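You operate a simulated robot arm through the tools that you are given. There is no shell and no other tool. Be economical: measure what you need, move in short steps, check, and stop when the job is done.

The job below is to be done with a simulated two-armed robot. You get a single attempt, and the scene is never put back.

Task
Pick up the seam roller with one hand, pass it to the other hand and put it on the fitting worktop.
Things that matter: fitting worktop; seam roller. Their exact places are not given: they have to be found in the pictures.

The check looks at the end state, three seconds after you hand in, the way a careful person would. Anything else that was tipped, shoved, dropped, spilled or broken makes it a failure.

Robot
Two 7-joint arms with two-finger parallel grippers on one trunk, on a base that drives. Base frame: it is fixed to the floor where the robot stands at the start and does not move with it; the origin is under the middle of the robot, x ahead of it, y to its left, z up; the surface under the hand at the start is at about z = 0.85. Units: m, degrees, N and s.
The left shoulder is at the start at [0.05, 0.187, 1.085], the right one opposite. With the tool pointing down near the work surface each hand reaches from about 0.1 to 0.66 m from the robot's upright axis, wherever it stands, measured 20 degrees to its own side. Places, roughly: fitting worktop [0.5, -3, 0.8]. Payload 3.43 kg a hand.
Tool frame (each hand has its own): the origin (TCP) lies between the finger pads and is the grasp point; the fingertips stand 0.03 m ahead of it; z points along the fingers, y is the line along which they close. Largest opening 0.094 m; finger width 0.028, thickness 0.01; the body of the gripper, 0.05 by 0.096 m, starts 0.055 m behind the TCP.
Orientation is told as [roll, pitch, yaw] about the base's x, y, z axes, in that order, counted from this pose: with the fingers straight down and closing along the base's y, the tool's x points along the base's -x, its y along +y and its z along -z.

Tools
- The arms move only by the tool jog_arm. It takes "left_deltas", "right_deltas" or both (then of equal length, played together; a hand with none holds still); each is a list of rows, each a list of 6 numbers: the shift along the tool's x, y, z in m, then the turn, a rotation vector about the tool's x, y, z in rad. In form: [[tx, ty, tz, ax, ay, az], ...]. A call has 1 to 20 rows; each row is the pose to reach, as a shift and turn from the pose commanded when the call began, along the tool's axes at that moment. "left_hand" and "right_hand" are, for a hand that has rows, the opening, from 0 (shut) to 1 (fully open), set as the call begins (left out, the last holds). Each row takes 0.2 s and may step no farther than 0.05 m and 8.6 degrees from the row before; otherwise, or with a gripper value out of range, the whole call is refused. A pose out of reach is approached as far as the arm can. The call stops where the force on the tool passes 40 N (or 10 N more than at its start, if that is more) or the arm is blocked; 0.2 s more then pass. Each finger travels about 0.153 m/s and halts on what it meets, pressing with about 30 N; the grip force reading is that of the motor and also rises with nothing between the fingers. The clock runs only during rows and for 0.2 s after the last one: add rows that repeat a pose to give the fingers time. The reply holds the time, the measured pose of the TCP, the force on the tool along the base axes, the opening and the grip force, in the units named above and with some noise, with the torque about the TCP (base axes, N m) and any sound that the robot's microphone picked up, and new pictures: "views" is both (left out), scene, wrist or none (wrist: the cameras of the hands that moved).
- Cameras (640 x 400 px; columns grow to the right, rows downward): "scene" is now at [0.1483, 0.0153, 1.266]; the picture's right is [0.15, -0.99, 0.00], its down [-0.47, -0.07, -0.88] and it looks along [0.87, 0.13, -0.48] (base axes); focal length 262 px, centre (320, 200). "left" rides on the left gripper at [0.076, -0.014, -0.102] in its tool frame; the picture's right is [0.18, 0.98, 0.00], its down [-0.75, 0.14, -0.64] and it looks along [-0.63, 0.12, 0.77] (tool axes); focal length 243 px, centre (320, 200). "right" rides on the right gripper at [0.076, 0.014, -0.103] in its tool frame; the picture's right is [-0.18, 0.98, 0.00], its down [-0.75, -0.14, -0.64] and it looks along [-0.63, -0.12, 0.77] (tool axes); focal length 243 px, centre (320, 200).
- move_column(by): slides the trunk up (or, below 0, down) by that many m; the arms and the scene camera ride with it, the base frame stays. It gives what a move gives, with no picture.
- drive_base(legs): drives the robot by 1 to 6 legs, each [ahead, left, turn to the left] in m, m and degrees, along the robot's own axes; the way and the turn of a leg run together, so that a leg with both is an arc; at most 1.5 m and 180 degrees a leg. The arms and the cameras ride along, it lands a little off, and it stops where it bumps. It gives what a move gives, and a new picture of the scene camera.
- aim_head(pan, tilt): turns the head with the scene camera to pan (to the left, within 80 degrees either way) and tilt (down, from -29 to 69), counted from straight ahead of the robot. It gives what a move gives, and a new picture of the scene camera.
- probe_pixels(camera, pixels): for up to 12 pixels [column, row] of the newest picture of that camera ("zoom" is the newest enlarged one), the place [x, y, z] in the base frame of the surface seen there, good to about 0.003 m, but the place of the scene camera against the robot may be out by one fixed shift of up to 0.012 m in any direction. No time passes.
- zoom(camera, box): a new picture of the part [left, top, right, bottom] of that camera's present view, enlarged. No time passes.
- finish_job(): hands the job in; it is judged then, once.

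Go step by step. Measure first, check grasps and placings, and put right what went wrong. The budget is 80 turns and 260 pictures, counting those below and the enlarged ones. Unless the task says otherwise, let go and move clear before handing in, and close with one line.

The tools are called after "Request:" as name(argument=value, ...) on one line, values as JSON. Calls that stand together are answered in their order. jog_arm: Moves the arms, as the interface text tells. Its arguments: {"type":"object","properties":{"left_deltas":{"type":"array","items":{"type":"array","items":{"type":"number"}}},"left_hand":{"type":"number"},"right_deltas":{"type":"array","items":{"type":"array","items":{"type":"number"}}},"right_hand":{"type":"number"},"views":{"type":"string","enum":["both","scene","wrist","none"]}},"required":[]} The other tools are called the same way: move_column (by) slides the trunk up or down; drive_base (legs) drives the base; aim_head (pan, tilt) turns the head that bears the scene camera; probe_pixels (camera, pixels) gives the place of the surface under pixels of a picture; zoom (camera, box) takes an enlarged picture of a part of a camera's view; finish_job () hands the job in.

At the start:

```text
clock: 0.0
left_eef_pos: [0.3306, 0.2306, 1.0819]
left_ee_rot: [-0.1, 0.1, 0.1]
left_contact_force: [-0.4, 0.1, 0.4]
left_ft_torque: [-0.02, 0.02, -0.02]
left_finger_gap: 0.094
left_grip_force: 0.0
right_eef_pos: [0.3342, -0.0675, 1.1077]
right_ee_rot: [0.0, -0.2, -0.2]
right_contact_force: [0.8, -0.8, 0.2]
right_ft_torque: [0.05, 0.01, -0.01]
right_finger_gap: 0.0939
right_grip_force: 0.2
trunk travel left (down, up): [-0.3, 0.132]
robot x, y, heading: [-0.0016, -0.0023, 0.2]
head pan, tilt: [8.4, 28.6]
```

scene: 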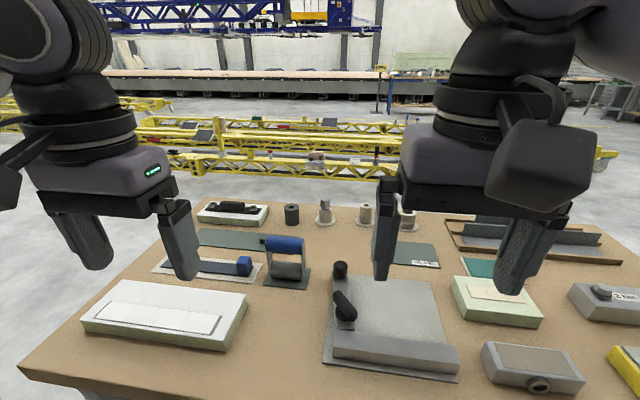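
right: 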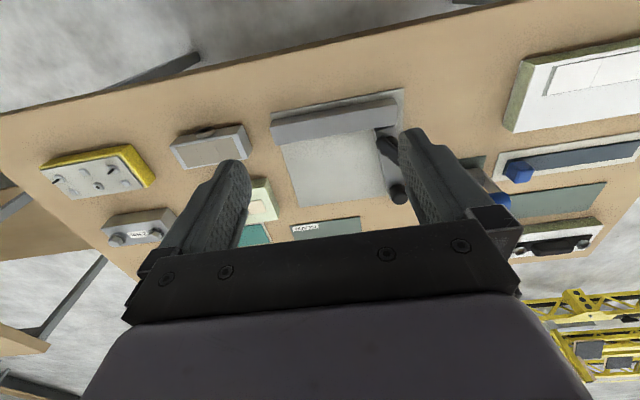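
left: 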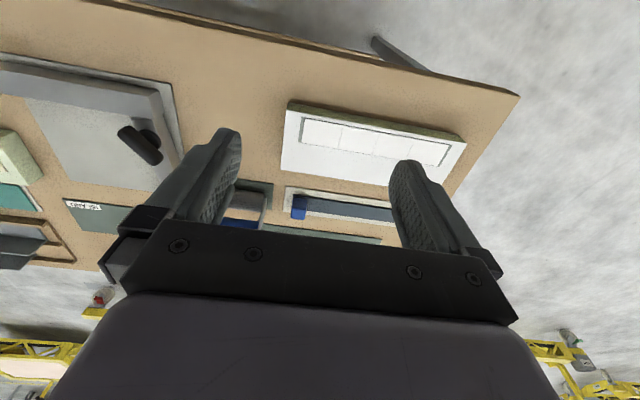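

The bench ahead holds many tools; the object at (285,258), with a blue handle over a grey cylinder, and the one at (342,295) could each be the seam roller. I'll zoom in on both.

Request:
zoom(camera="scene", box=[150, 190, 350, 315])

Request:
zoom(camera="scene", box=[310, 190, 640, 396])

```text
3.20 times, centred on (250, 252) of scene
```

zoom: 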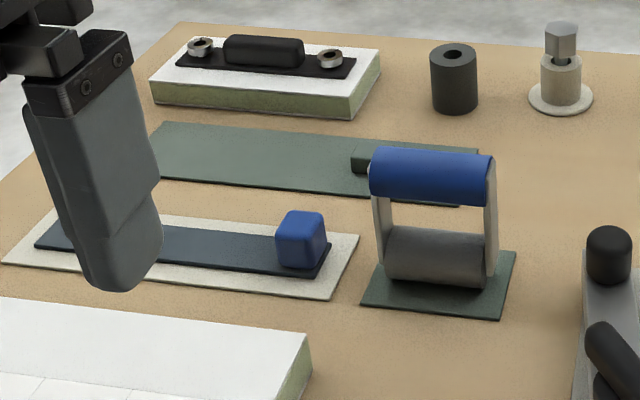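

```text
1.94 times, centred on (475, 293) of scene
```

zoom: 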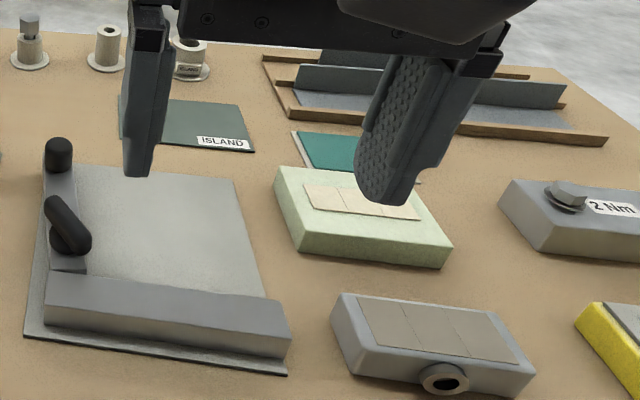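

The seam roller is the blue-handled frame at (285,258). I'll measure its handle, roller and surroundings.

Request:
probe_pixels(camera="scene", pixels=[[267, 243], [285, 244], [302, 246], [285, 238], [285, 250], [272, 267], [286, 269], [299, 271], [264, 284], [308, 284], [245, 266], [250, 239]])

Request:
aim_head(pan=-75, tilt=15)

```text
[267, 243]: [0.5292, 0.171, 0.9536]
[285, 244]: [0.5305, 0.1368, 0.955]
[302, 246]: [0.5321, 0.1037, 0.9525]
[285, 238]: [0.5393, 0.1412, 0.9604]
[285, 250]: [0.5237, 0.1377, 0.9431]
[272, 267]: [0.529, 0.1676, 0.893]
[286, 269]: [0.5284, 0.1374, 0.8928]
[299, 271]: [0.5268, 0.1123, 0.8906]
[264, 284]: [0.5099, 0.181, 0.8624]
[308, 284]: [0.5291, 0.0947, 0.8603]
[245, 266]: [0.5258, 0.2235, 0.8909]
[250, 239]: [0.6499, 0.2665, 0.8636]
```

```text
clock: 1.6
left_eef_pos: [0.3327, 0.2289, 1.0821]
left_ee_rot: [0.0, 0.0, 0.1]
left_contact_force: [-0.3, 0.0, -0.5]
left_ft_torque: [-0.01, 0.02, -0.03]
left_finger_gap: 0.0943
left_grip_force: 0.1
right_eef_pos: [0.3342, -0.0671, 1.1082]
right_ee_rot: [0.1, -0.1, -0.1]
right_contact_force: [0.0, 0.6, 0.1]
right_ft_torque: [-0.01, 0.02, 0.0]
right_finger_gap: 0.094
right_grip_force: 0.1
trunk travel left (down, up): [-0.3, 0.132]
robot x, y, heading: [0.0001, -0.0003, -0.0]
head pan, tilt: [-75.0, 15.0]
```

scene: 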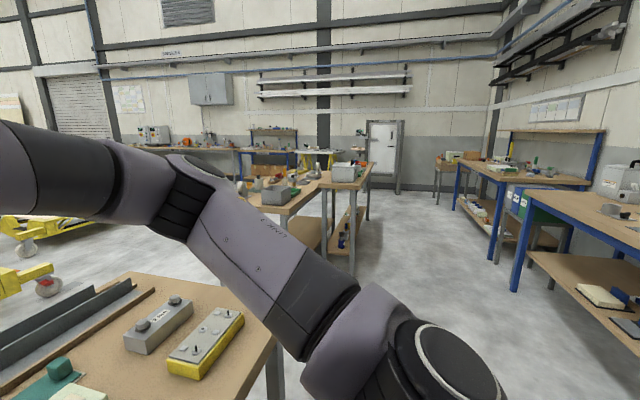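

The worktop at about [0.5,-3,0.8] projects to about (355,172), which matches the small table there. I'll zoom in on it and probe.

Request:
zoom(camera="scene", box=[230, 130, 430, 255])

Request:
probe_pixels(camera="scene", pixels=[[330, 184], [355, 184], [368, 164], [350, 178], [275, 205], [300, 190], [240, 192], [345, 272], [320, 180]])

```text
3.20 times, centred on (330, 192) of scene
```

zoom: 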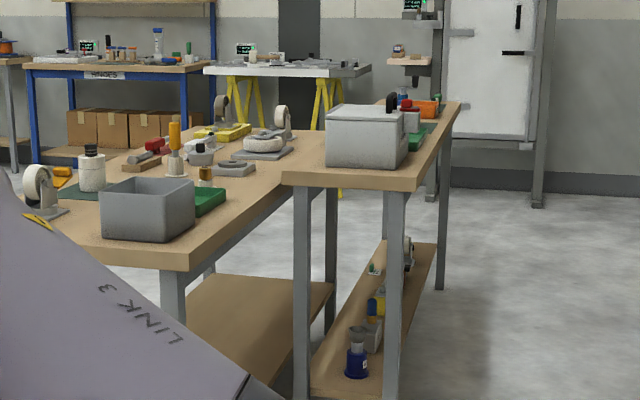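

```text
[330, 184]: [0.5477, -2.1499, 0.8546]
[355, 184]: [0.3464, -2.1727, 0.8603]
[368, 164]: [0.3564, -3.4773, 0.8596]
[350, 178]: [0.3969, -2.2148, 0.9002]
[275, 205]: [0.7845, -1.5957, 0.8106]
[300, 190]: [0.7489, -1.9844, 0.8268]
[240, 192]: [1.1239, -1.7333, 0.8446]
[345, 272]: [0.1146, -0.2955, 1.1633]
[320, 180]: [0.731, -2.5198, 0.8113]
```

Two tables show there: a wide one at z≈0.81 and a narrow one at z≈0.86. I'll settle which is the worktop when closer. First I'll turn the left hand so that it closes along x, with its camera to the left, and aim the head back at the roller.

Request:
aim_head(pan=12, tilt=35)

Request:
jog_arm(left_deltas=[[0, 0, 0, 0, 0, 0.1428], [0, 0, 0, 0, 0, 0.2856], [0, 0, 0, 0, 0, 0.4284], [0, 0, 0, 0, 0, 0.5712], [0, 0, 0, 0, 0, 0.714], [0, 0, 0, 0, 0, 0.8568], [0, 0, 0, 0, 0, 0.9996], [0, 0, 0, 0, 0, 1.1424], [0, 0, 0, 0, 0, 1.2852], [0, 0, 0, 0, 0, 1.428], [0, 0, 0, 0, 0, 1.5708]], left_hand=1, views="both")

```text
clock: 3.2
left_eef_pos: [0.3329, 0.2304, 1.0821]
left_ee_rot: [-0.1, 0.0, 0.1]
left_contact_force: [0.0, 0.3, 0.1]
left_ft_torque: [0.05, 0.0, 0.01]
left_finger_gap: 0.094
left_grip_force: 0.1
right_eef_pos: [0.3348, -0.0674, 1.1076]
right_ee_rot: [0.1, -0.1, -0.1]
right_contact_force: [-0.1, 0.2, -0.1]
right_ft_torque: [-0.01, 0.03, -0.02]
right_finger_gap: 0.094
right_grip_force: 0.0
trunk travel left (down, up): [-0.3, 0.132]
robot x, y, heading: [0.0004, -0.0006, 0.3]
head pan, tilt: [12.0, 35.0]
```

scene: 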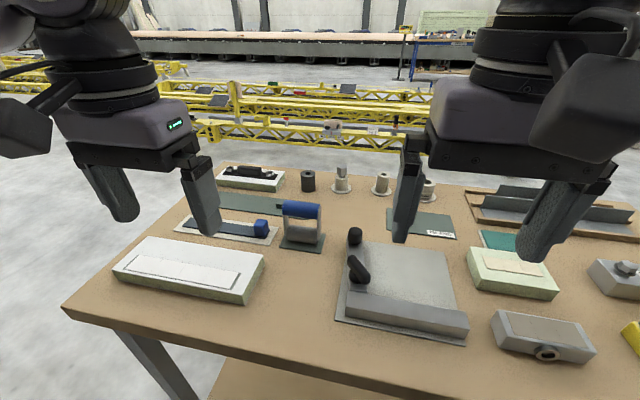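

```text
clock: 5.6
left_eef_pos: [0.3326, 0.2303, 1.0821]
left_ee_rot: [0.0, 0.0, -90.2]
left_contact_force: [0.8, -0.4, 0.3]
left_ft_torque: [0.0, 0.01, 0.0]
left_finger_gap: 0.0939
left_grip_force: 0.0
right_eef_pos: [0.3347, -0.0676, 1.1078]
right_ee_rot: [0.0, -0.1, -0.1]
right_contact_force: [-0.5, 0.4, -0.2]
right_ft_torque: [-0.03, 0.04, 0.01]
right_finger_gap: 0.094
right_grip_force: 0.0
trunk travel left (down, up): [-0.3, 0.132]
robot x, y, heading: [0.0001, 0.0005, 0.0]
head pan, tilt: [12.0, 35.0]
```

scene: 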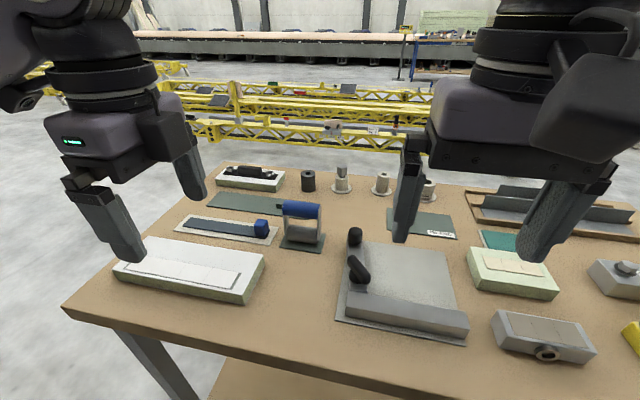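
left: 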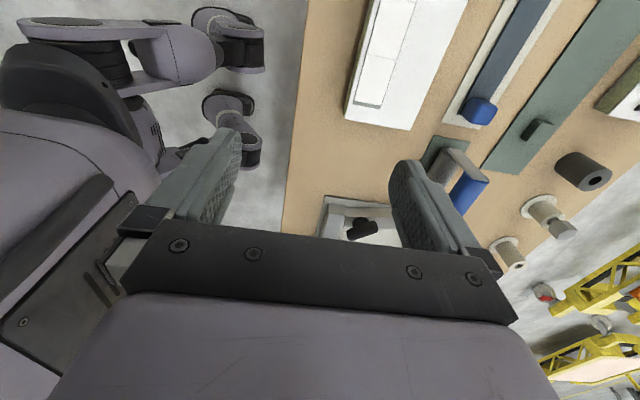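

The yaw worked. Now I'll probe the handle from the wrist camera, then pitch the left tool forward by about 50°.

Request:
probe_pixels(camera="left", pixels=[[480, 182], [470, 195], [460, 208], [462, 190], [443, 165], [452, 172]])

Request:
jog_arm(left_deltas=[[0, 0, 0, -0.125, 0, 0], [0, 0, 0, -0.25, 0, 0], [0, 0, 0, -0.375, 0, 0], [0, 0, 0, -0.5, 0, 0], [0, 0, 0, -0.625, 0, 0], [0, 0, 0, -0.75, 0, 0], [0, 0, 0, -0.873, 0, 0]], views="both")

```text
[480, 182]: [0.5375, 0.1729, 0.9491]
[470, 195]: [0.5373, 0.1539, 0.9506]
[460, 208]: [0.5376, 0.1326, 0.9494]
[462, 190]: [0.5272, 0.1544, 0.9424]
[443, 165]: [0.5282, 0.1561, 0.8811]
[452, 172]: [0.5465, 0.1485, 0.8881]
```

```text
clock: 7.2
left_eef_pos: [0.3577, 0.2256, 1.108]
left_ee_rot: [50.1, -0.1, -90.0]
left_contact_force: [-0.6, 0.2, 0.5]
left_ft_torque: [0.0, 0.03, 0.03]
left_finger_gap: 0.0942
left_grip_force: 0.0
left hand out of reach, approached as far as the arm can: row 6, 7
right_eef_pos: [0.3342, -0.0673, 1.1085]
right_ee_rot: [0.1, 0.0, -0.1]
right_contact_force: [-0.6, 0.0, -0.8]
right_ft_torque: [0.0, 0.02, 0.01]
right_finger_gap: 0.0939
right_grip_force: 0.0
trunk travel left (down, up): [-0.3, 0.132]
robot x, y, heading: [-0.0005, 0.001, 0.2]
head pan, tilt: [12.0, 35.0]
```

scene: 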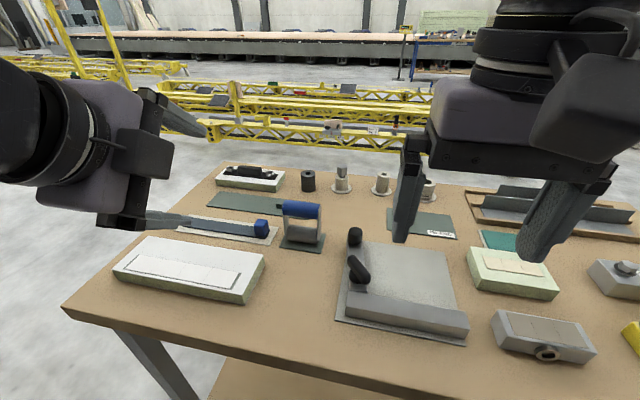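
left: 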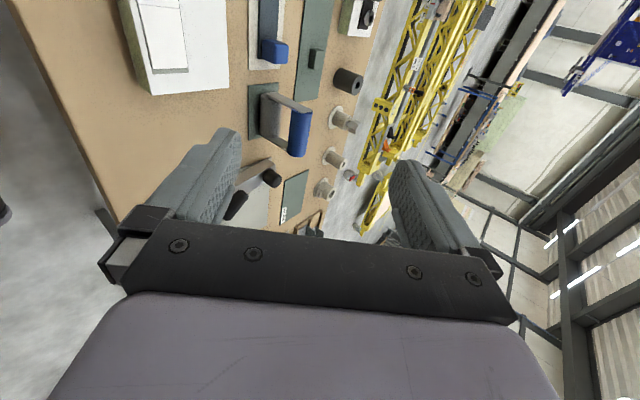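

The wrist camera says the handle top is about 8 mm lower than the scene camera does. I'll probe the handle's profile in the new wrist view, from (290,105) to (310,155).

Request:
zoom(camera="left", box=[240, 70, 340, 170])

Request:
probe_pixels(camera="left", pixels=[[300, 108], [297, 130], [294, 152], [291, 130], [294, 130], [301, 130], [305, 130], [308, 131], [285, 128], [275, 122], [265, 120], [256, 138]])

```text
4.00 times, centred on (290, 120) of left
```

zoom: 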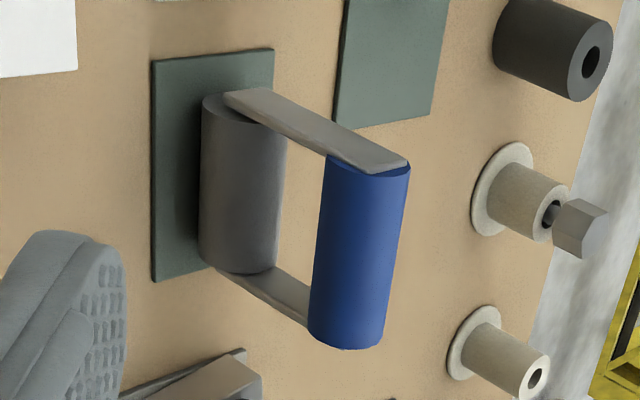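

```text
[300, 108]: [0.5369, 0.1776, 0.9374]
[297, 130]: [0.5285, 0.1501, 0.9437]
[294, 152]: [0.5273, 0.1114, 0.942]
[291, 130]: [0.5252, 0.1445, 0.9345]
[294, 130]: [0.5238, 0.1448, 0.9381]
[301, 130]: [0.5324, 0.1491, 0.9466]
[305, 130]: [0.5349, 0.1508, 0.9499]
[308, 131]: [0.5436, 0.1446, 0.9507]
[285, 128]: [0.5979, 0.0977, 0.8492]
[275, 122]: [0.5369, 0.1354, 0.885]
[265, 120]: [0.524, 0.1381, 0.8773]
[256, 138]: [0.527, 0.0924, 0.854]
```

The handle axis is at about x=0.538, z=0.937, with y from 0.105 to 0.172, and the gap down to the roller is about 36 mm. Next I'll move closer with the left hand, pitching on to 65° with the fingers half open.

Request:
jog_arm(left_deltas=[[-0.016, -0.002, 0.025, -0.066, 0, 0], [-0.033, -0.003, 0.05, -0.131, 0, 0], [-0.05, -0.005, 0.075, -0.197, 0, 0], [-0.066, -0.006, 0.099, -0.262, 0, 0]], left_hand=0.5, views="wrist")

```text
clock: 8.2
left_eef_pos: [0.4313, 0.1599, 1.0388]
left_ee_rot: [65.1, -0.2, -89.9]
left_contact_force: [-0.1, 0.2, -0.3]
left_ft_torque: [0.03, 0.02, 0.0]
left_finger_gap: 0.047
left_grip_force: 0.0
left hand out of reach, approached as far as the arm can: row 1, 2
right_eef_pos: [0.3344, -0.0675, 1.1076]
right_ee_rot: [0.2, 0.0, -0.1]
right_contact_force: [0.3, -0.1, -0.1]
right_ft_torque: [0.01, 0.01, -0.01]
right_finger_gap: 0.0941
right_grip_force: 0.1
trunk travel left (down, up): [-0.3, 0.132]
robot x, y, heading: [-0.0022, -0.0025, -0.1]
head pan, tilt: [12.0, 35.0]
```

left: 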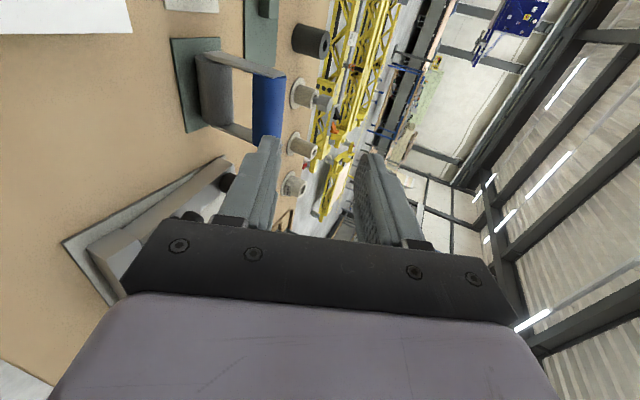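

The left hand landed as planned. I'll re-measure the handle at this closer range.

Request:
probe_pixels(camera="left", pixels=[[256, 78], [262, 100], [268, 100], [274, 100], [280, 100], [256, 100], [254, 118], [268, 82], [264, 125], [210, 90], [220, 90], [265, 133]])

Request:
zoom(camera="left", box=[160, 20, 340, 160])

```text
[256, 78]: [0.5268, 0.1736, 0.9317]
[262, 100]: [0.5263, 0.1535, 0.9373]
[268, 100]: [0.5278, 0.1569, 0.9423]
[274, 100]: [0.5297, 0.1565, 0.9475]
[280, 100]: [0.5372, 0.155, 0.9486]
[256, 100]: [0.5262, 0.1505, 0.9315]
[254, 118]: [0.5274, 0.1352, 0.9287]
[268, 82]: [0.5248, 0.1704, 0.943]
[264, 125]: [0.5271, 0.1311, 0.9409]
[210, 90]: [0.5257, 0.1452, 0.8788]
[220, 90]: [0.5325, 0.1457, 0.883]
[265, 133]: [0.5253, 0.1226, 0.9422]
```

```text
2.86 times, centred on (250, 90) of left
```

zoom: 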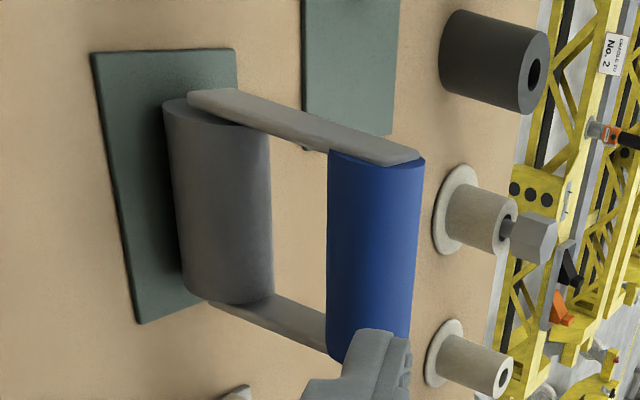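

The handle centre is confirmed at (0.539, y, 0.936). I'll drop onto the approach line, then advance along the tool axis to the handle.

Request:
jog_arm(left_deltas=[[-0.001, -0.024, 0.026, 0, 0, 0], [-0.002, -0.048, 0.05, 0, 0, 0], [-0.002, -0.048, 0.075, 0, 0, 0], [-0.002, -0.048, 0.1, 0, 0, 0], [-0.002, -0.048, 0.116, 0, 0, 0], [-0.002, -0.048, 0.131, 0, 0, 0]], views="both")

```text
clock: 9.6
left_eef_pos: [0.5291, 0.1589, 0.9402]
left_ee_rot: [65.1, -0.1, -89.9]
left_contact_force: [0.8, 0.0, -0.3]
left_ft_torque: [0.01, -0.03, -0.02]
left_finger_gap: 0.0469
left_grip_force: 0.0
right_eef_pos: [0.3339, -0.0684, 1.1085]
right_ee_rot: [0.1, -0.1, -0.2]
right_contact_force: [0.8, -0.1, 0.3]
right_ft_torque: [-0.03, -0.02, 0.0]
right_finger_gap: 0.0938
right_grip_force: 0.1
trunk travel left (down, up): [-0.3, 0.132]
robot x, y, heading: [-0.0004, 0.0014, 0.1]
head pan, tilt: [12.0, 35.0]
```

scene: 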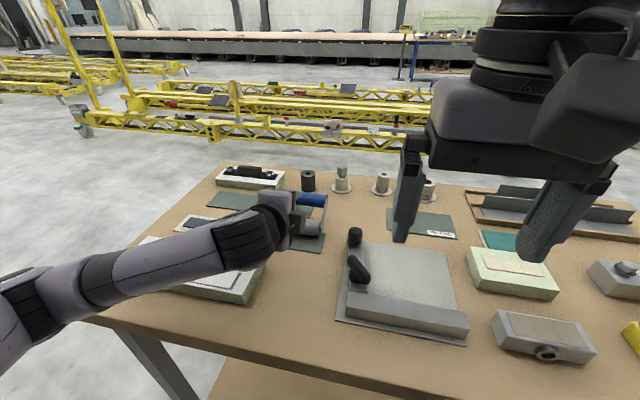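
left: 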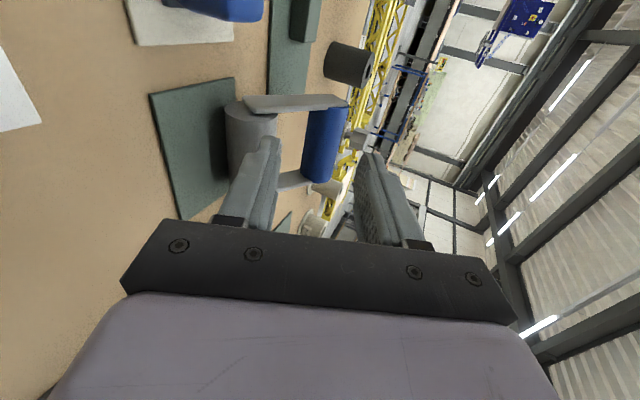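

The handle lies between the fingers and nothing is touching. Closing.

Request:
jog_arm(left_deltas=[[0, 0, 0, 0, 0, 0], [0, 0, 0, 0, 0, 0], [0, 0, 0, 0, 0, 0]], left_hand=0, views="wrist")

```text
clock: 10.4
left_eef_pos: [0.5303, 0.1578, 0.94]
left_ee_rot: [65.0, -0.2, -89.9]
left_contact_force: [1.2, -0.2, 0.3]
left_ft_torque: [0.01, 0.01, 0.01]
left_finger_gap: 0.0
left_grip_force: 30.0
right_eef_pos: [0.3349, -0.0687, 1.1078]
right_ee_rot: [0.2, -0.2, -0.1]
right_contact_force: [0.1, -0.2, 0.3]
right_ft_torque: [0.0, -0.02, 0.0]
right_finger_gap: 0.0939
right_grip_force: 0.2
trunk travel left (down, up): [-0.3, 0.132]
robot x, y, heading: [0.0002, -0.0023, 0.2]
head pan, tilt: [12.0, 35.0]
```

left: 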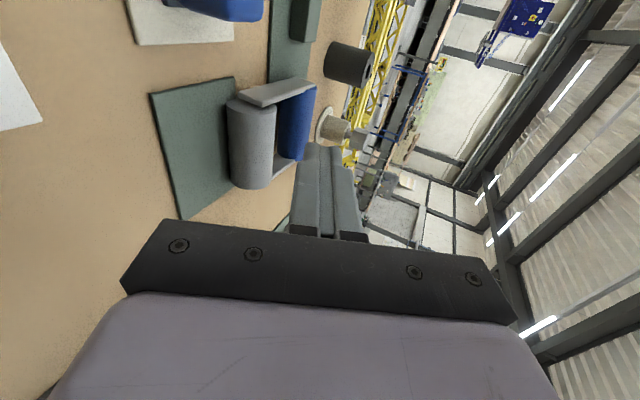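

The fingers shut on nothing: gap 0, with the handle now at (295,120), nudged out of the fingers. I'll probe to find where it is and why it was missed.

Request:
probe_pixels(camera="left", pixels=[[290, 100], [294, 125], [290, 152], [305, 120], [235, 105], [245, 145], [245, 180], [325, 155], [312, 160], [310, 87], [182, 212], [312, 200]])

Request:
zoom(camera="left", box=[200, 60, 400, 240])

Request:
zoom(camera="scene", box=[220, 160, 380, 280])

```text
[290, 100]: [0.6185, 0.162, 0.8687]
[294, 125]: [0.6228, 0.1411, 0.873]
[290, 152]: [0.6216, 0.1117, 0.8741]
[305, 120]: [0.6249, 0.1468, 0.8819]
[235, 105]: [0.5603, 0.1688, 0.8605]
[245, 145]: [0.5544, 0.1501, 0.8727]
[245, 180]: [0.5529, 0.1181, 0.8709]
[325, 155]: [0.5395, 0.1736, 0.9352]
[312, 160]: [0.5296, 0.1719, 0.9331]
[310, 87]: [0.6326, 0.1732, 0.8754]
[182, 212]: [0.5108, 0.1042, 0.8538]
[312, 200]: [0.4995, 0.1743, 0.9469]
```

```text
2.22 times, centred on (300, 150) of left
```

zoom: 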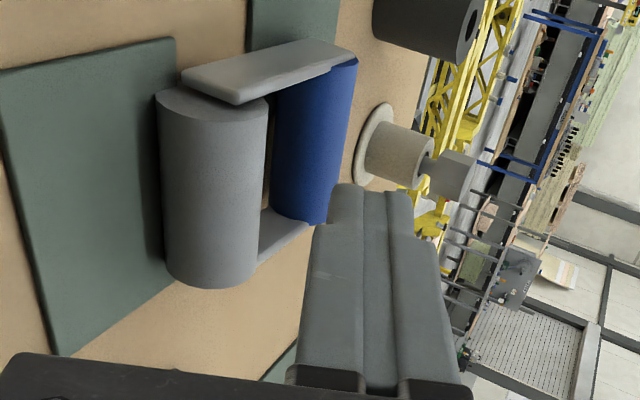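

```text
3.33 times, centred on (300, 220) of scene
```

zoom: 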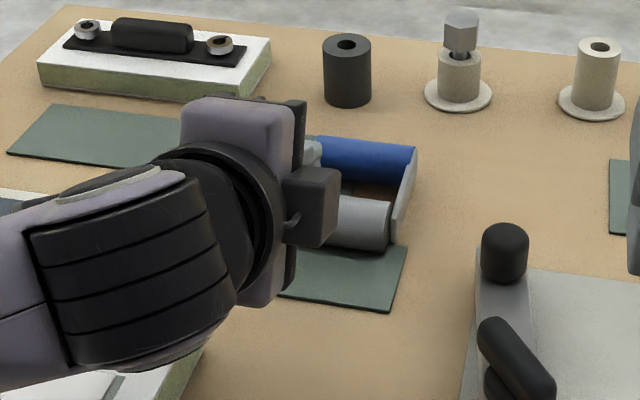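

The left finger hit the side bar and tipped the roller onto its back. It now lies flat, with the handle at x≈0.62 and the roller at x≈0.56, and nothing else was touched. I'll back out, rise and turn the tool vertical for a fresh grasp from above.

Request:
jog_arm(left_deltas=[[0, 0, -0.05, 0, 0, 0], [0, 0, -0.1, 0, 0, 0], [0, 0.035, -0.115, 0, 0, 0], [0, 0.07, -0.13, 0.12, 0, 0], [0, 0.1, -0.13, 0.26, 0, 0], [0, 0.1, -0.13, 0.4, 0, 0], [0, 0.1, -0.13, 0.54, 0, 0], [0, 0.1, -0.13, 0.68, 0, 0], [0, 0.1, -0.13, 0.82, 0, 0], [0, 0.1, -0.13, 0.96, 0, 0], [0, 0.1, -0.13, 1.05, 0, 0], [0, 0.1, -0.13, 1.134, 0, 0]], views="both")

```text
clock: 13.0
left_eef_pos: [0.4541, 0.158, 1.0855]
left_ee_rot: [0.0, -0.1, -89.9]
left_contact_force: [-0.5, 0.2, 0.1]
left_ft_torque: [0.04, -0.02, -0.04]
left_finger_gap: 0.0
left_grip_force: 30.0
right_eef_pos: [0.3349, -0.0682, 1.1072]
right_ee_rot: [0.1, -0.1, -0.1]
right_contact_force: [-0.5, 0.0, -0.5]
right_ft_torque: [-0.02, 0.01, 0.02]
right_finger_gap: 0.0941
right_grip_force: 0.1
trunk travel left (down, up): [-0.3, 0.132]
robot x, y, heading: [-0.001, -0.0014, -0.1]
head pan, tilt: [12.0, 35.0]
```

scene: 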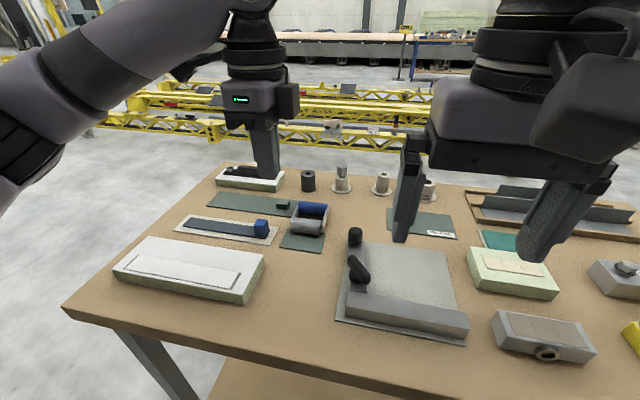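
left: 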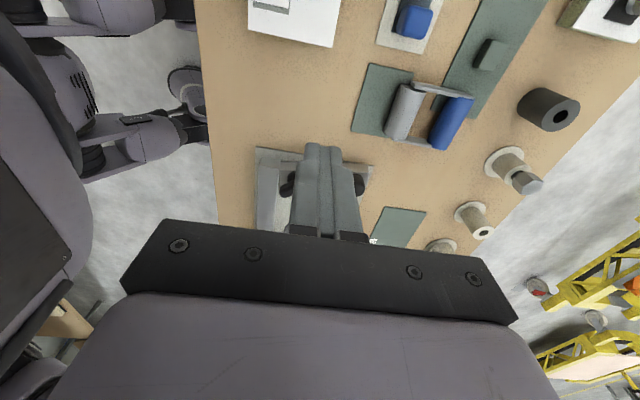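

The roller lies flat at (430,115) in the wrist view. I'll zoom in to measure the bars and the window.

Request:
zoom(camera="left", box=[340, 50, 500, 170])

Request:
zoom(camera="scene", box=[250, 180, 370, 270])

Request:
probe_pixels(camera="left", pixels=[[418, 88], [440, 92], [470, 98], [452, 122], [440, 145], [412, 90], [402, 112], [393, 134], [425, 115], [440, 105], [392, 80], [500, 100]])

```text
3.33 times, centred on (420, 110) of left
```

zoom: 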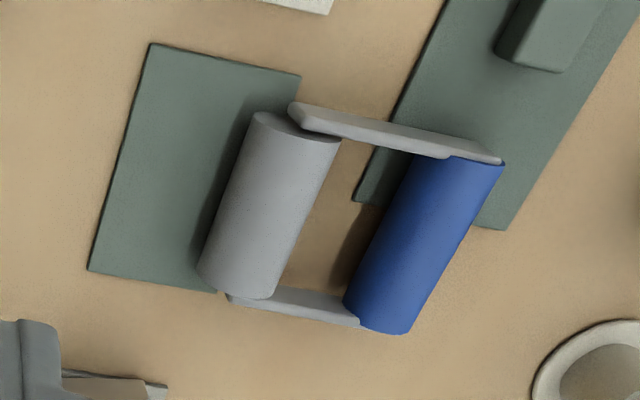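

```text
4.44 times, centred on (310, 225) of scene
```

zoom: 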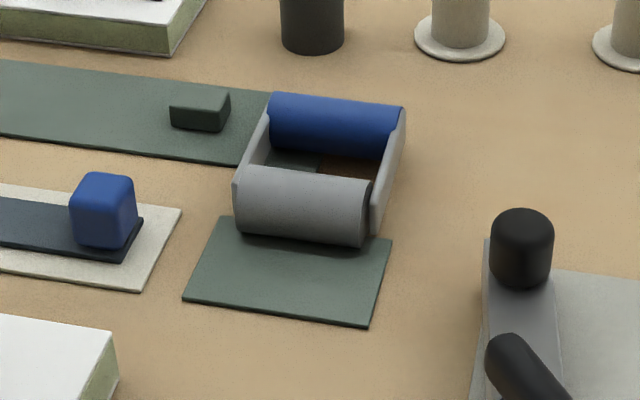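

```text
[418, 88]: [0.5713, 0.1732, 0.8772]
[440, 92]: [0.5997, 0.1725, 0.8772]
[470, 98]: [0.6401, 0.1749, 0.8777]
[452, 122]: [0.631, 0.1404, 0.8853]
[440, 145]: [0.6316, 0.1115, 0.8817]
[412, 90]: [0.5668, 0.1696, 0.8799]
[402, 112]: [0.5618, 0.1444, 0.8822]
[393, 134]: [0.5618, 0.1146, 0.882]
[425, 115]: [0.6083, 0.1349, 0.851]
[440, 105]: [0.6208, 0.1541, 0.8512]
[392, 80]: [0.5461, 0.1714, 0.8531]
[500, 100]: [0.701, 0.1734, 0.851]
```

The left bar's outer face is at y≈0.174 and its top at z≈0.877; the window lies between x≈0.578 and 0.615. I'll refine the edges before gripping that bar from above.

Request:
zoom(camera="left", box=[385, 70, 485, 150])

Request:
probe_pixels(camera="left", pixels=[[415, 105], [418, 106], [421, 105], [441, 110], [438, 112], [444, 108], [437, 118], [430, 87], [430, 89], [430, 91], [430, 93], [475, 110]])

```text
5.00 times, centred on (435, 110) of left
```

zoom: 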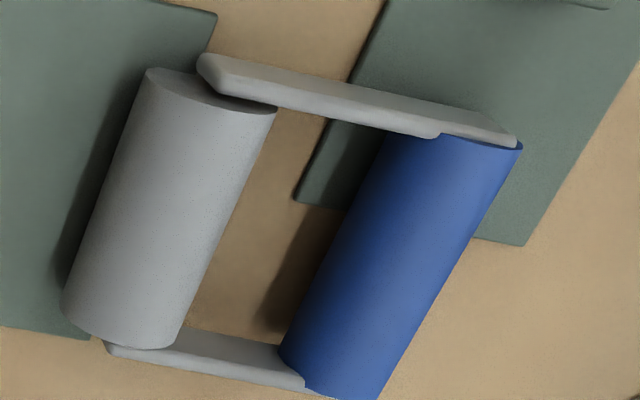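

```text
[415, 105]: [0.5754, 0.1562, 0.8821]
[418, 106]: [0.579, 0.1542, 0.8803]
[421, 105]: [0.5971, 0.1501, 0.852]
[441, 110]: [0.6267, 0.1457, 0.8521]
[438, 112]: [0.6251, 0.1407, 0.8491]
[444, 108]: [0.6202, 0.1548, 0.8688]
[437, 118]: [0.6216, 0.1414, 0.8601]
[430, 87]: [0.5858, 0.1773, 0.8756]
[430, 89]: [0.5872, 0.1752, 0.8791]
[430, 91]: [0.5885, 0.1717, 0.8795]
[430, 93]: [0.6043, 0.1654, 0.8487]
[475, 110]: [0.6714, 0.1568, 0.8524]
```

The handle is the safer grip: one 10 mm finger goes easily into the 34 mm window. I'll move the left hand above the handle at (0.635, 0.140), fingers 60% open.

Request:
jog_arm(left_deltas=[[-0.004, 0.045, 0.0, 0, 0, 0], [-0.008, 0.09, 0.0, 0, 0, 0], [-0.013, 0.135, 0.02, 0, 0, 0], [-0.018, 0.181, 0.04, 0, 0, 0], [-0.018, 0.181, 0.085, 0, 0, 0], [-0.018, 0.181, 0.125, 0, 0, 0]], left_hand=0.6, views="both")

```text
refused: row 4 steps farther than a row can; nothing moved
```

Request:
jog_arm(left_deltas=[[-0.004, 0.045, 0.0, 0, 0, 0], [-0.008, 0.09, 0.0, 0, 0, 0], [-0.013, 0.135, 0.01, 0, 0, 0], [-0.018, 0.181, 0.02, 0, 0, 0], [-0.018, 0.181, 0.06, 0, 0, 0], [-0.018, 0.181, 0.1, 0, 0, 0], [-0.018, 0.181, 0.125, 0, 0, 0]], left_hand=0.6, views="both")

```text
clock: 14.6
left_eef_pos: [0.6244, 0.1456, 0.9596]
left_ee_rot: [0.2, 0.0, -89.9]
left_contact_force: [0.1, -0.6, 0.5]
left_ft_torque: [0.03, 0.0, 0.05]
left_finger_gap: 0.0563
left_grip_force: 0.1
left hand out of reach, approached as far as the arm can: row 4, 5, 6, 7
right_eef_pos: [0.3344, -0.0678, 1.1077]
right_ee_rot: [0.1, -0.1, -0.1]
right_contact_force: [0.2, 0.7, -0.7]
right_ft_torque: [0.02, -0.02, 0.01]
right_finger_gap: 0.0941
right_grip_force: 0.0
trunk travel left (down, up): [-0.3, 0.132]
robot x, y, heading: [0.0016, -0.0004, 0.2]
head pan, tilt: [12.0, 35.0]
```

scene: 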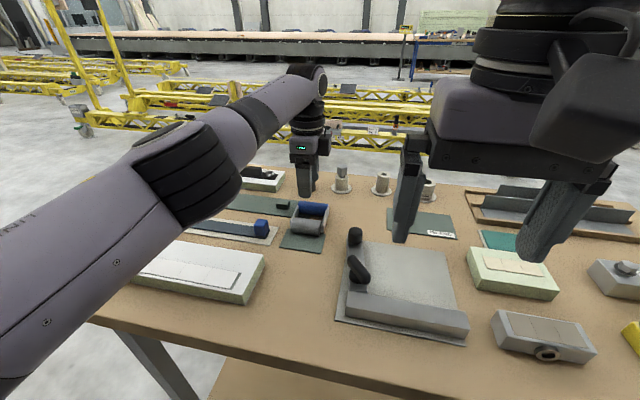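
left: 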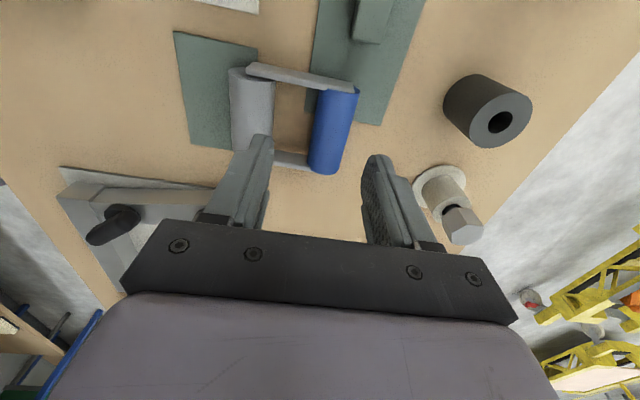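

The arm stops about 1 cm short at x=0.624. I'll check how far the table edge is from the base, to see whether a few centimetres forward is safe.

Request:
probe_pixels(camera="scene", pixels=[[250, 355], [300, 368], [160, 350], [70, 308], [260, 390]])

Request:
probe_pixels(camera="left", pixels=[[330, 120], [340, 120], [350, 121], [320, 150], [335, 150], [345, 105], [260, 110], [271, 112], [345, 118], [340, 170], [360, 120], [350, 90]])

Request:
aim_head(pan=12, tilt=65)

```text
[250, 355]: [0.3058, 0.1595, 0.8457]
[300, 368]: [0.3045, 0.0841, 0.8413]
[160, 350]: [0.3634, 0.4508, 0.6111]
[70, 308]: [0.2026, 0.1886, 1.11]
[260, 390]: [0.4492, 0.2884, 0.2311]
```

```text
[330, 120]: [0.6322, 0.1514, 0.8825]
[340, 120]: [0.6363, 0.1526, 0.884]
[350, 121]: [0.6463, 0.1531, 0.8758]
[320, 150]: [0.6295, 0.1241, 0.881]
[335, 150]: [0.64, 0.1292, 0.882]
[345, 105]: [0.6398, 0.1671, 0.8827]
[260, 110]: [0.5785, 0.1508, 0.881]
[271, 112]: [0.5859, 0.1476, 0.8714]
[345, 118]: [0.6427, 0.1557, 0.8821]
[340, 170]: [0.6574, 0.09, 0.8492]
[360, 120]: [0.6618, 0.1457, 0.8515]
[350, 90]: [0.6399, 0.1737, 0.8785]
```

```text
clock: 15.5
left_eef_pos: [0.6242, 0.1462, 0.9612]
left_ee_rot: [0.2, -0.1, -89.9]
left_contact_force: [-0.2, -0.1, 0.6]
left_ft_torque: [-0.02, 0.01, 0.02]
left_finger_gap: 0.0565
left_grip_force: 0.1
right_eef_pos: [0.3346, -0.0665, 1.1071]
right_ee_rot: [0.1, -0.1, -0.1]
right_contact_force: [-0.5, 0.3, 0.4]
right_ft_torque: [0.0, -0.01, 0.0]
right_finger_gap: 0.0941
right_grip_force: 0.1
trunk travel left (down, up): [-0.3, 0.132]
robot x, y, heading: [-0.0017, -0.0028, -0.2]
head pan, tilt: [12.0, 65.0]
```

scene: 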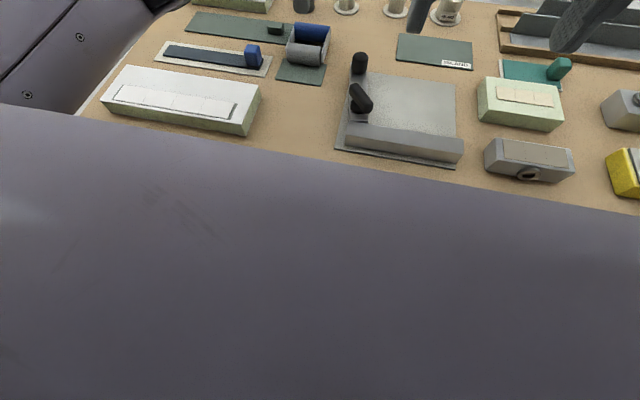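

The table edge (x≈0.305) is too near the robot's body to drive forward safely. Instead I'll tilt the left tool 10° forward to gain reach and hover over the handle centre (0.638, 0.135).

Request:
jog_arm(left_deltas=[[-0.005, 0, 0, -0.09, 0, 0], [-0.011, 0.01, 0.005, -0.175, 0, 0], [-0.011, 0.01, 0.005, -0.175, 0, 0]], left_hand=0.5, views="wrist")

Request:
aim_head(pan=12, tilt=38)

```text
clock: 16.3
left_eef_pos: [0.6534, 0.1274, 0.9581]
left_ee_rot: [10.0, -0.1, -89.9]
left_contact_force: [-0.4, 1.1, -0.2]
left_ft_torque: [-0.02, -0.03, 0.01]
left_finger_gap: 0.0469
left_grip_force: 0.0
left hand out of reach, approached as far as the arm can: row 1, 2, 3
right_eef_pos: [0.3343, -0.0677, 1.1084]
right_ee_rot: [0.1, -0.1, -0.1]
right_contact_force: [1.0, 0.3, -1.2]
right_ft_torque: [-0.02, -0.03, 0.0]
right_finger_gap: 0.094
right_grip_force: 0.1
trunk travel left (down, up): [-0.3, 0.132]
robot x, y, heading: [-0.001, 0.0013, 0.0]
head pan, tilt: [12.0, 65.0]
```

left: 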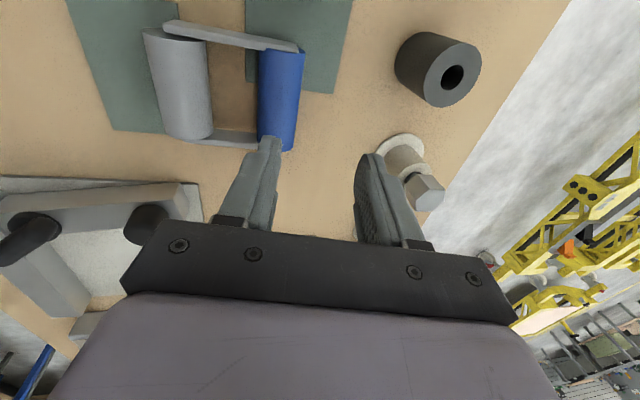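

```text
clock: 17.2
left_eef_pos: [0.6532, 0.1276, 0.9572]
left_ee_rot: [10.0, 0.0, -89.9]
left_contact_force: [-0.1, 0.1, 0.5]
left_ft_torque: [0.0, -0.02, 0.05]
left_finger_gap: 0.0471
left_grip_force: 0.0
right_eef_pos: [0.3331, -0.0682, 1.1081]
right_ee_rot: [0.1, -0.2, -0.1]
right_contact_force: [0.8, 0.5, 0.3]
right_ft_torque: [-0.01, -0.03, 0.02]
right_finger_gap: 0.0942
right_grip_force: 0.1
trunk travel left (down, up): [-0.3, 0.132]
robot x, y, heading: [-0.0007, -0.0026, -0.2]
head pan, tilt: [12.0, 38.0]
```

scene: 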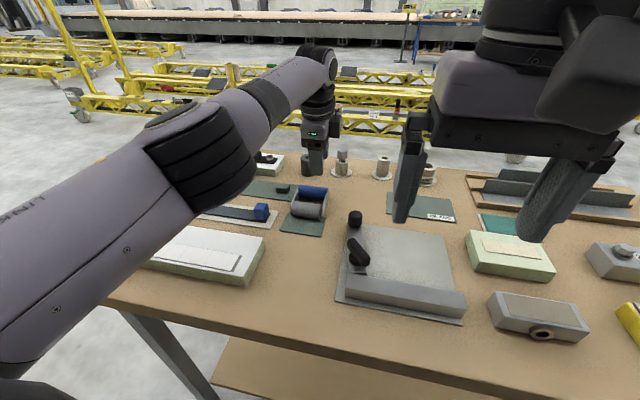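

The hand is at (0.653, 0.128, 0.957), slightly beyond the target. I'll correct to (0.635, 0.135, 0.95).

Request:
jog_arm(left_deltas=[[0.0075, -0.0195, 0.0037, 0, 0, 0], [0.0075, -0.0195, 0.0037, 0, 0, 0]], views="wrist")

```text
clock: 17.8
left_eef_pos: [0.654, 0.1306, 0.955]
left_ee_rot: [9.9, -0.1, -90.0]
left_contact_force: [0.8, 0.8, 0.7]
left_ft_torque: [-0.03, 0.01, 0.01]
left_finger_gap: 0.0471
left_grip_force: 0.0
left hand out of reach, approached as far as the arm can: row 1, 2
right_eef_pos: [0.3355, -0.0674, 1.1079]
right_ee_rot: [0.2, -0.1, -0.1]
right_contact_force: [0.5, 1.1, -0.1]
right_ft_torque: [-0.01, 0.0, 0.02]
right_finger_gap: 0.094
right_grip_force: 0.0
trunk travel left (down, up): [-0.3, 0.132]
robot x, y, heading: [-0.001, 0.0009, 0.2]
head pan, tilt: [12.0, 38.0]
```

left: 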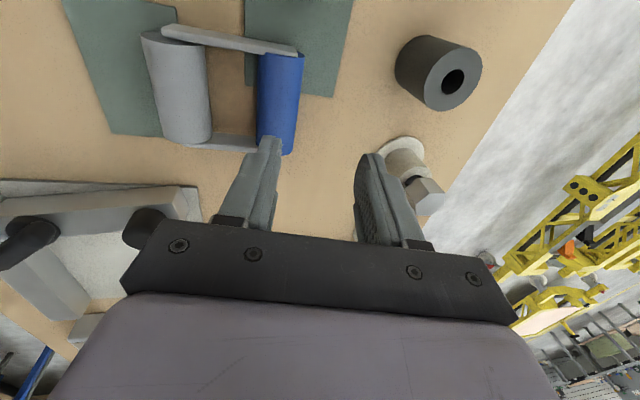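

This target seems awkward for the arm; it is flagged out of reach and will not come back. The roller barrel at x≈0.569 is well within reach, so I'll grip that instead. First I'll move back with the tool vertical.

Request:
jog_arm(left_deltas=[[0.003, -0.04, -0.01, 0.06, 0, 0], [0.006, -0.065, -0.015, 0.12, 0, 0], [0.009, -0.083, -0.02, 0.175, 0, 0], [0.009, -0.083, -0.02, 0.175, 0, 0]], left_hand=0.6, views="wrist")

```text
clock: 18.8
left_eef_pos: [0.6177, 0.1286, 0.9719]
left_ee_rot: [0.0, -0.1, -89.9]
left_contact_force: [-0.3, -0.5, -0.2]
left_ft_torque: [0.02, 0.01, 0.01]
left_finger_gap: 0.0567
left_grip_force: 0.2
left hand out of reach, approached as far as the arm can: row 1, 2, 3, 4
right_eef_pos: [0.3351, -0.0686, 1.1079]
right_ee_rot: [0.1, -0.1, -0.1]
right_contact_force: [-1.1, 0.5, 0.4]
right_ft_torque: [-0.01, -0.02, -0.02]
right_finger_gap: 0.0941
right_grip_force: 0.3
trunk travel left (down, up): [-0.3, 0.132]
robot x, y, heading: [0.0008, -0.0027, -0.0]
head pan, tilt: [12.0, 38.0]
```

left: 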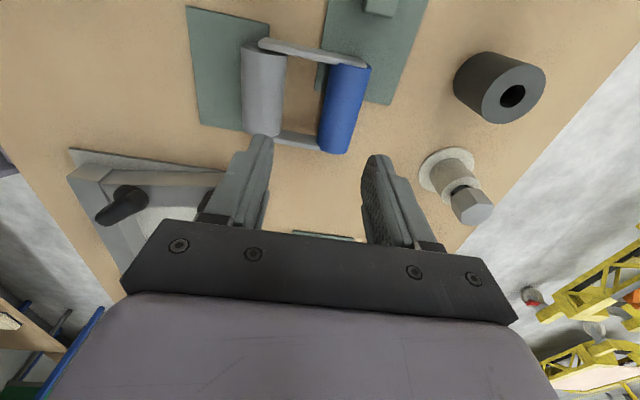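

Commanded and actual poses differ. I'll pull back another 8 cm and up a little, to get the arm well inside its reach.

Request:
jog_arm(left_deltas=[[0, -0.04, 0, 0, 0, 0], [0, -0.08, 0, 0, 0, 0], [0, -0.08, 0, 0, 0, 0]], views="none")

```text
clock: 19.6
left_eef_pos: [0.6139, 0.1157, 0.9816]
left_ee_rot: [0.1, -0.2, -89.9]
left_contact_force: [-0.3, 0.0, 0.1]
left_ft_torque: [0.0, -0.01, -0.01]
left_finger_gap: 0.0562
left_grip_force: 0.1
left hand out of reach, approached as far as the arm can: row 1, 2, 3
right_eef_pos: [0.3345, -0.0673, 1.107]
right_ee_rot: [0.1, -0.1, 0.0]
right_contact_force: [-0.6, -0.5, -0.5]
right_ft_torque: [0.02, -0.01, -0.01]
right_finger_gap: 0.0938
right_grip_force: 0.2
trunk travel left (down, up): [-0.3, 0.132]
robot x, y, heading: [-0.0013, 0.0008, -0.2]
head pan, tilt: [12.0, 38.0]
```

The solver seems stuck in a stretched posture. I'll move up and to the left to free the elbow.

Request:
jog_arm(left_deltas=[[0.02, 0, -0.04, 0, 0, 0], [0.04, 0, -0.08, 0, 0, 0], [0.06, 0, -0.12, 0, 0, 0], [0.07, -0.02, -0.14, 0, 0, 0], [0.07, -0.02, -0.14, 0, 0, 0]], views="scene")

```text
clock: 20.8
left_eef_pos: [0.5888, 0.1875, 1.1182]
left_ee_rot: [0.1, 0.0, -89.9]
left_contact_force: [0.5, 0.4, -0.4]
left_ft_torque: [0.0, -0.01, 0.02]
left_finger_gap: 0.0563
left_grip_force: 0.0
left hand out of reach, approached as far as the arm can: row 2, 3, 4, 5
right_eef_pos: [0.3336, -0.0674, 1.107]
right_ee_rot: [0.2, 0.0, -0.2]
right_contact_force: [0.0, -0.7, -0.2]
right_ft_torque: [0.0, 0.03, -0.03]
right_finger_gap: 0.0939
right_grip_force: 0.1
trunk travel left (down, up): [-0.3, 0.132]
robot x, y, heading: [-0.0014, 0.0017, -0.0]
head pan, tilt: [12.0, 38.0]
```

scene: 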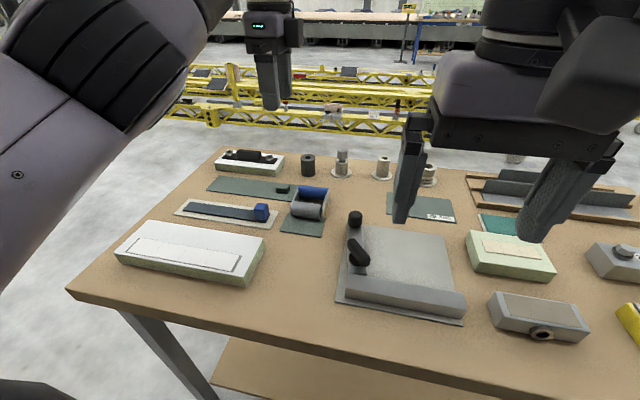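

It responds again. Now I'll pull straight back 12 cm.

Request:
jog_arm(left_deltas=[[0, -0.04, 0, 0, 0, 0], [0, -0.08, 0, 0, 0, 0], [0, -0.12, 0, 0, 0, 0], [0, -0.12, 0, 0, 0, 0]], views="none")

```text
clock: 21.8
left_eef_pos: [0.578, 0.1759, 1.1396]
left_ee_rot: [0.1, 0.0, -89.9]
left_contact_force: [1.1, -0.1, 0.7]
left_ft_torque: [-0.05, -0.04, -0.01]
left_finger_gap: 0.0564
left_grip_force: 0.0
left hand out of reach, approached as far as the arm can: row 1, 2, 3, 4
right_eef_pos: [0.3343, -0.0681, 1.1084]
right_ee_rot: [0.1, -0.2, -0.1]
right_contact_force: [-0.3, 0.1, -0.8]
right_ft_torque: [0.0, -0.01, -0.01]
right_finger_gap: 0.0942
right_grip_force: 0.0
trunk travel left (down, up): [-0.3, 0.132]
robot x, y, heading: [-0.0008, -0.0007, -0.2]
head pan, tilt: [12.0, 38.0]
```

The elbow is at a straight-arm singularity. Moving down takes the wrist inside the reach sphere, so I'll step down and then back.

Request:
jog_arm(left_deltas=[[0, 0, 0.03, 0, 0, 0], [0, -0.005, 0.06, 0, 0, 0], [0, -0.025, 0.07, 0, 0, 0], [0, -0.06, 0.07, 0, 0, 0], [0, -0.1, 0.07, 0, 0, 0], [0, -0.1, 0.07, 0, 0, 0]], views="none")

```text
clock: 23.2
left_eef_pos: [0.4785, 0.1766, 1.0701]
left_ee_rot: [-0.1, -0.1, -89.8]
left_contact_force: [-0.6, 0.7, 0.3]
left_ft_torque: [0.02, 0.0, -0.01]
left_finger_gap: 0.0563
left_grip_force: 0.1
left hand out of reach, approached as far as the arm can: row 1, 2
right_eef_pos: [0.3343, -0.0679, 1.107]
right_ee_rot: [0.1, -0.1, -0.1]
right_contact_force: [-0.3, -1.3, 0.0]
right_ft_torque: [-0.03, 0.0, 0.02]
right_finger_gap: 0.094
right_grip_force: 0.1
trunk travel left (down, up): [-0.3, 0.132]
robot x, y, heading: [-0.0022, 0.0003, -0.1]
head pan, tilt: [12.0, 38.0]
```

Recovered: the hand is at (0.479, 0.177, 1.070). Next I'll hover over the roller barrel at (0.569, 0.140, 0.95).

Request:
jog_arm(left_deltas=[[-0.01, 0, 0.04, 0, 0, 0], [-0.02, 0.01, 0.08, 0, 0, 0], [-0.03, 0.04, 0.11, 0, 0, 0], [-0.0366, 0.07, 0.12, 0, 0, 0], [-0.0366, 0.0905, 0.12, 0, 0, 0], [-0.0366, 0.0905, 0.12, 0, 0, 0]], left_hand=0.6, views="wrist")

```text
clock: 24.6
left_eef_pos: [0.5694, 0.1412, 0.9492]
left_ee_rot: [0.1, -0.1, -89.9]
left_contact_force: [0.0, 0.0, 0.2]
left_ft_torque: [-0.03, -0.02, -0.01]
left_finger_gap: 0.0565
left_grip_force: 0.0
right_eef_pos: [0.3339, -0.0684, 1.1076]
right_ee_rot: [0.1, -0.2, -0.1]
right_contact_force: [1.1, 0.1, -0.6]
right_ft_torque: [-0.01, 0.03, 0.02]
right_finger_gap: 0.0941
right_grip_force: 0.1
trunk travel left (down, up): [-0.3, 0.132]
robot x, y, heading: [0.0029, -0.0021, 0.1]
head pan, tilt: [12.0, 38.0]
```

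left: 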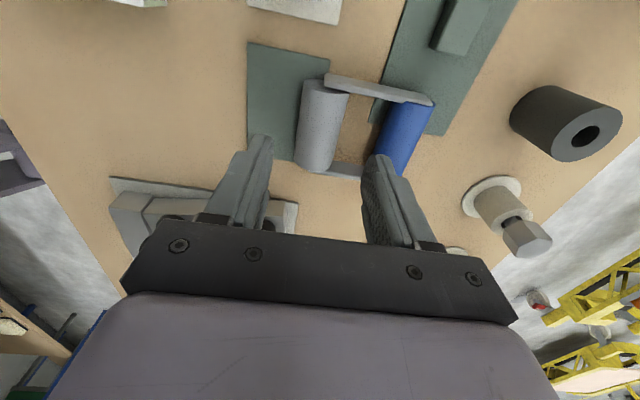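

In position. I'll confirm the roller's extents from this close view before descending.

Request:
probe_pixels(camera="left", pixels=[[303, 125], [308, 125], [316, 125], [325, 125], [333, 125], [339, 125], [312, 160], [325, 88], [392, 125], [396, 130], [265, 125], [340, 170]])

Request:
zoom(camera="left", box=[230, 50, 470, 200])

```text
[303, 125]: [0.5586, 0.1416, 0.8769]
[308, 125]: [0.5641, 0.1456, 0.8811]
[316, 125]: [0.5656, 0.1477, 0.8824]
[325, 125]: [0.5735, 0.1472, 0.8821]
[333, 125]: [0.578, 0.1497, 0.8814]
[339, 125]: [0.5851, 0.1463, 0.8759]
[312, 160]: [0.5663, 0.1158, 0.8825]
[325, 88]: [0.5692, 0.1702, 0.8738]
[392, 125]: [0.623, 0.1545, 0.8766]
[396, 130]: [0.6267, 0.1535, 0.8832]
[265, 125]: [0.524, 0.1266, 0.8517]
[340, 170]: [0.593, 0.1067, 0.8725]
```

```text
2.67 times, centred on (350, 125) of left
```

zoom: 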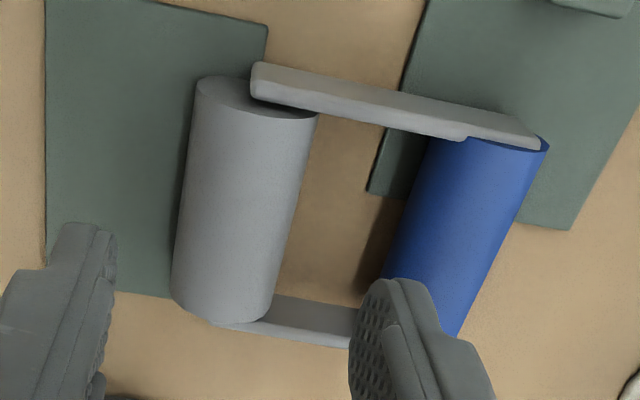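

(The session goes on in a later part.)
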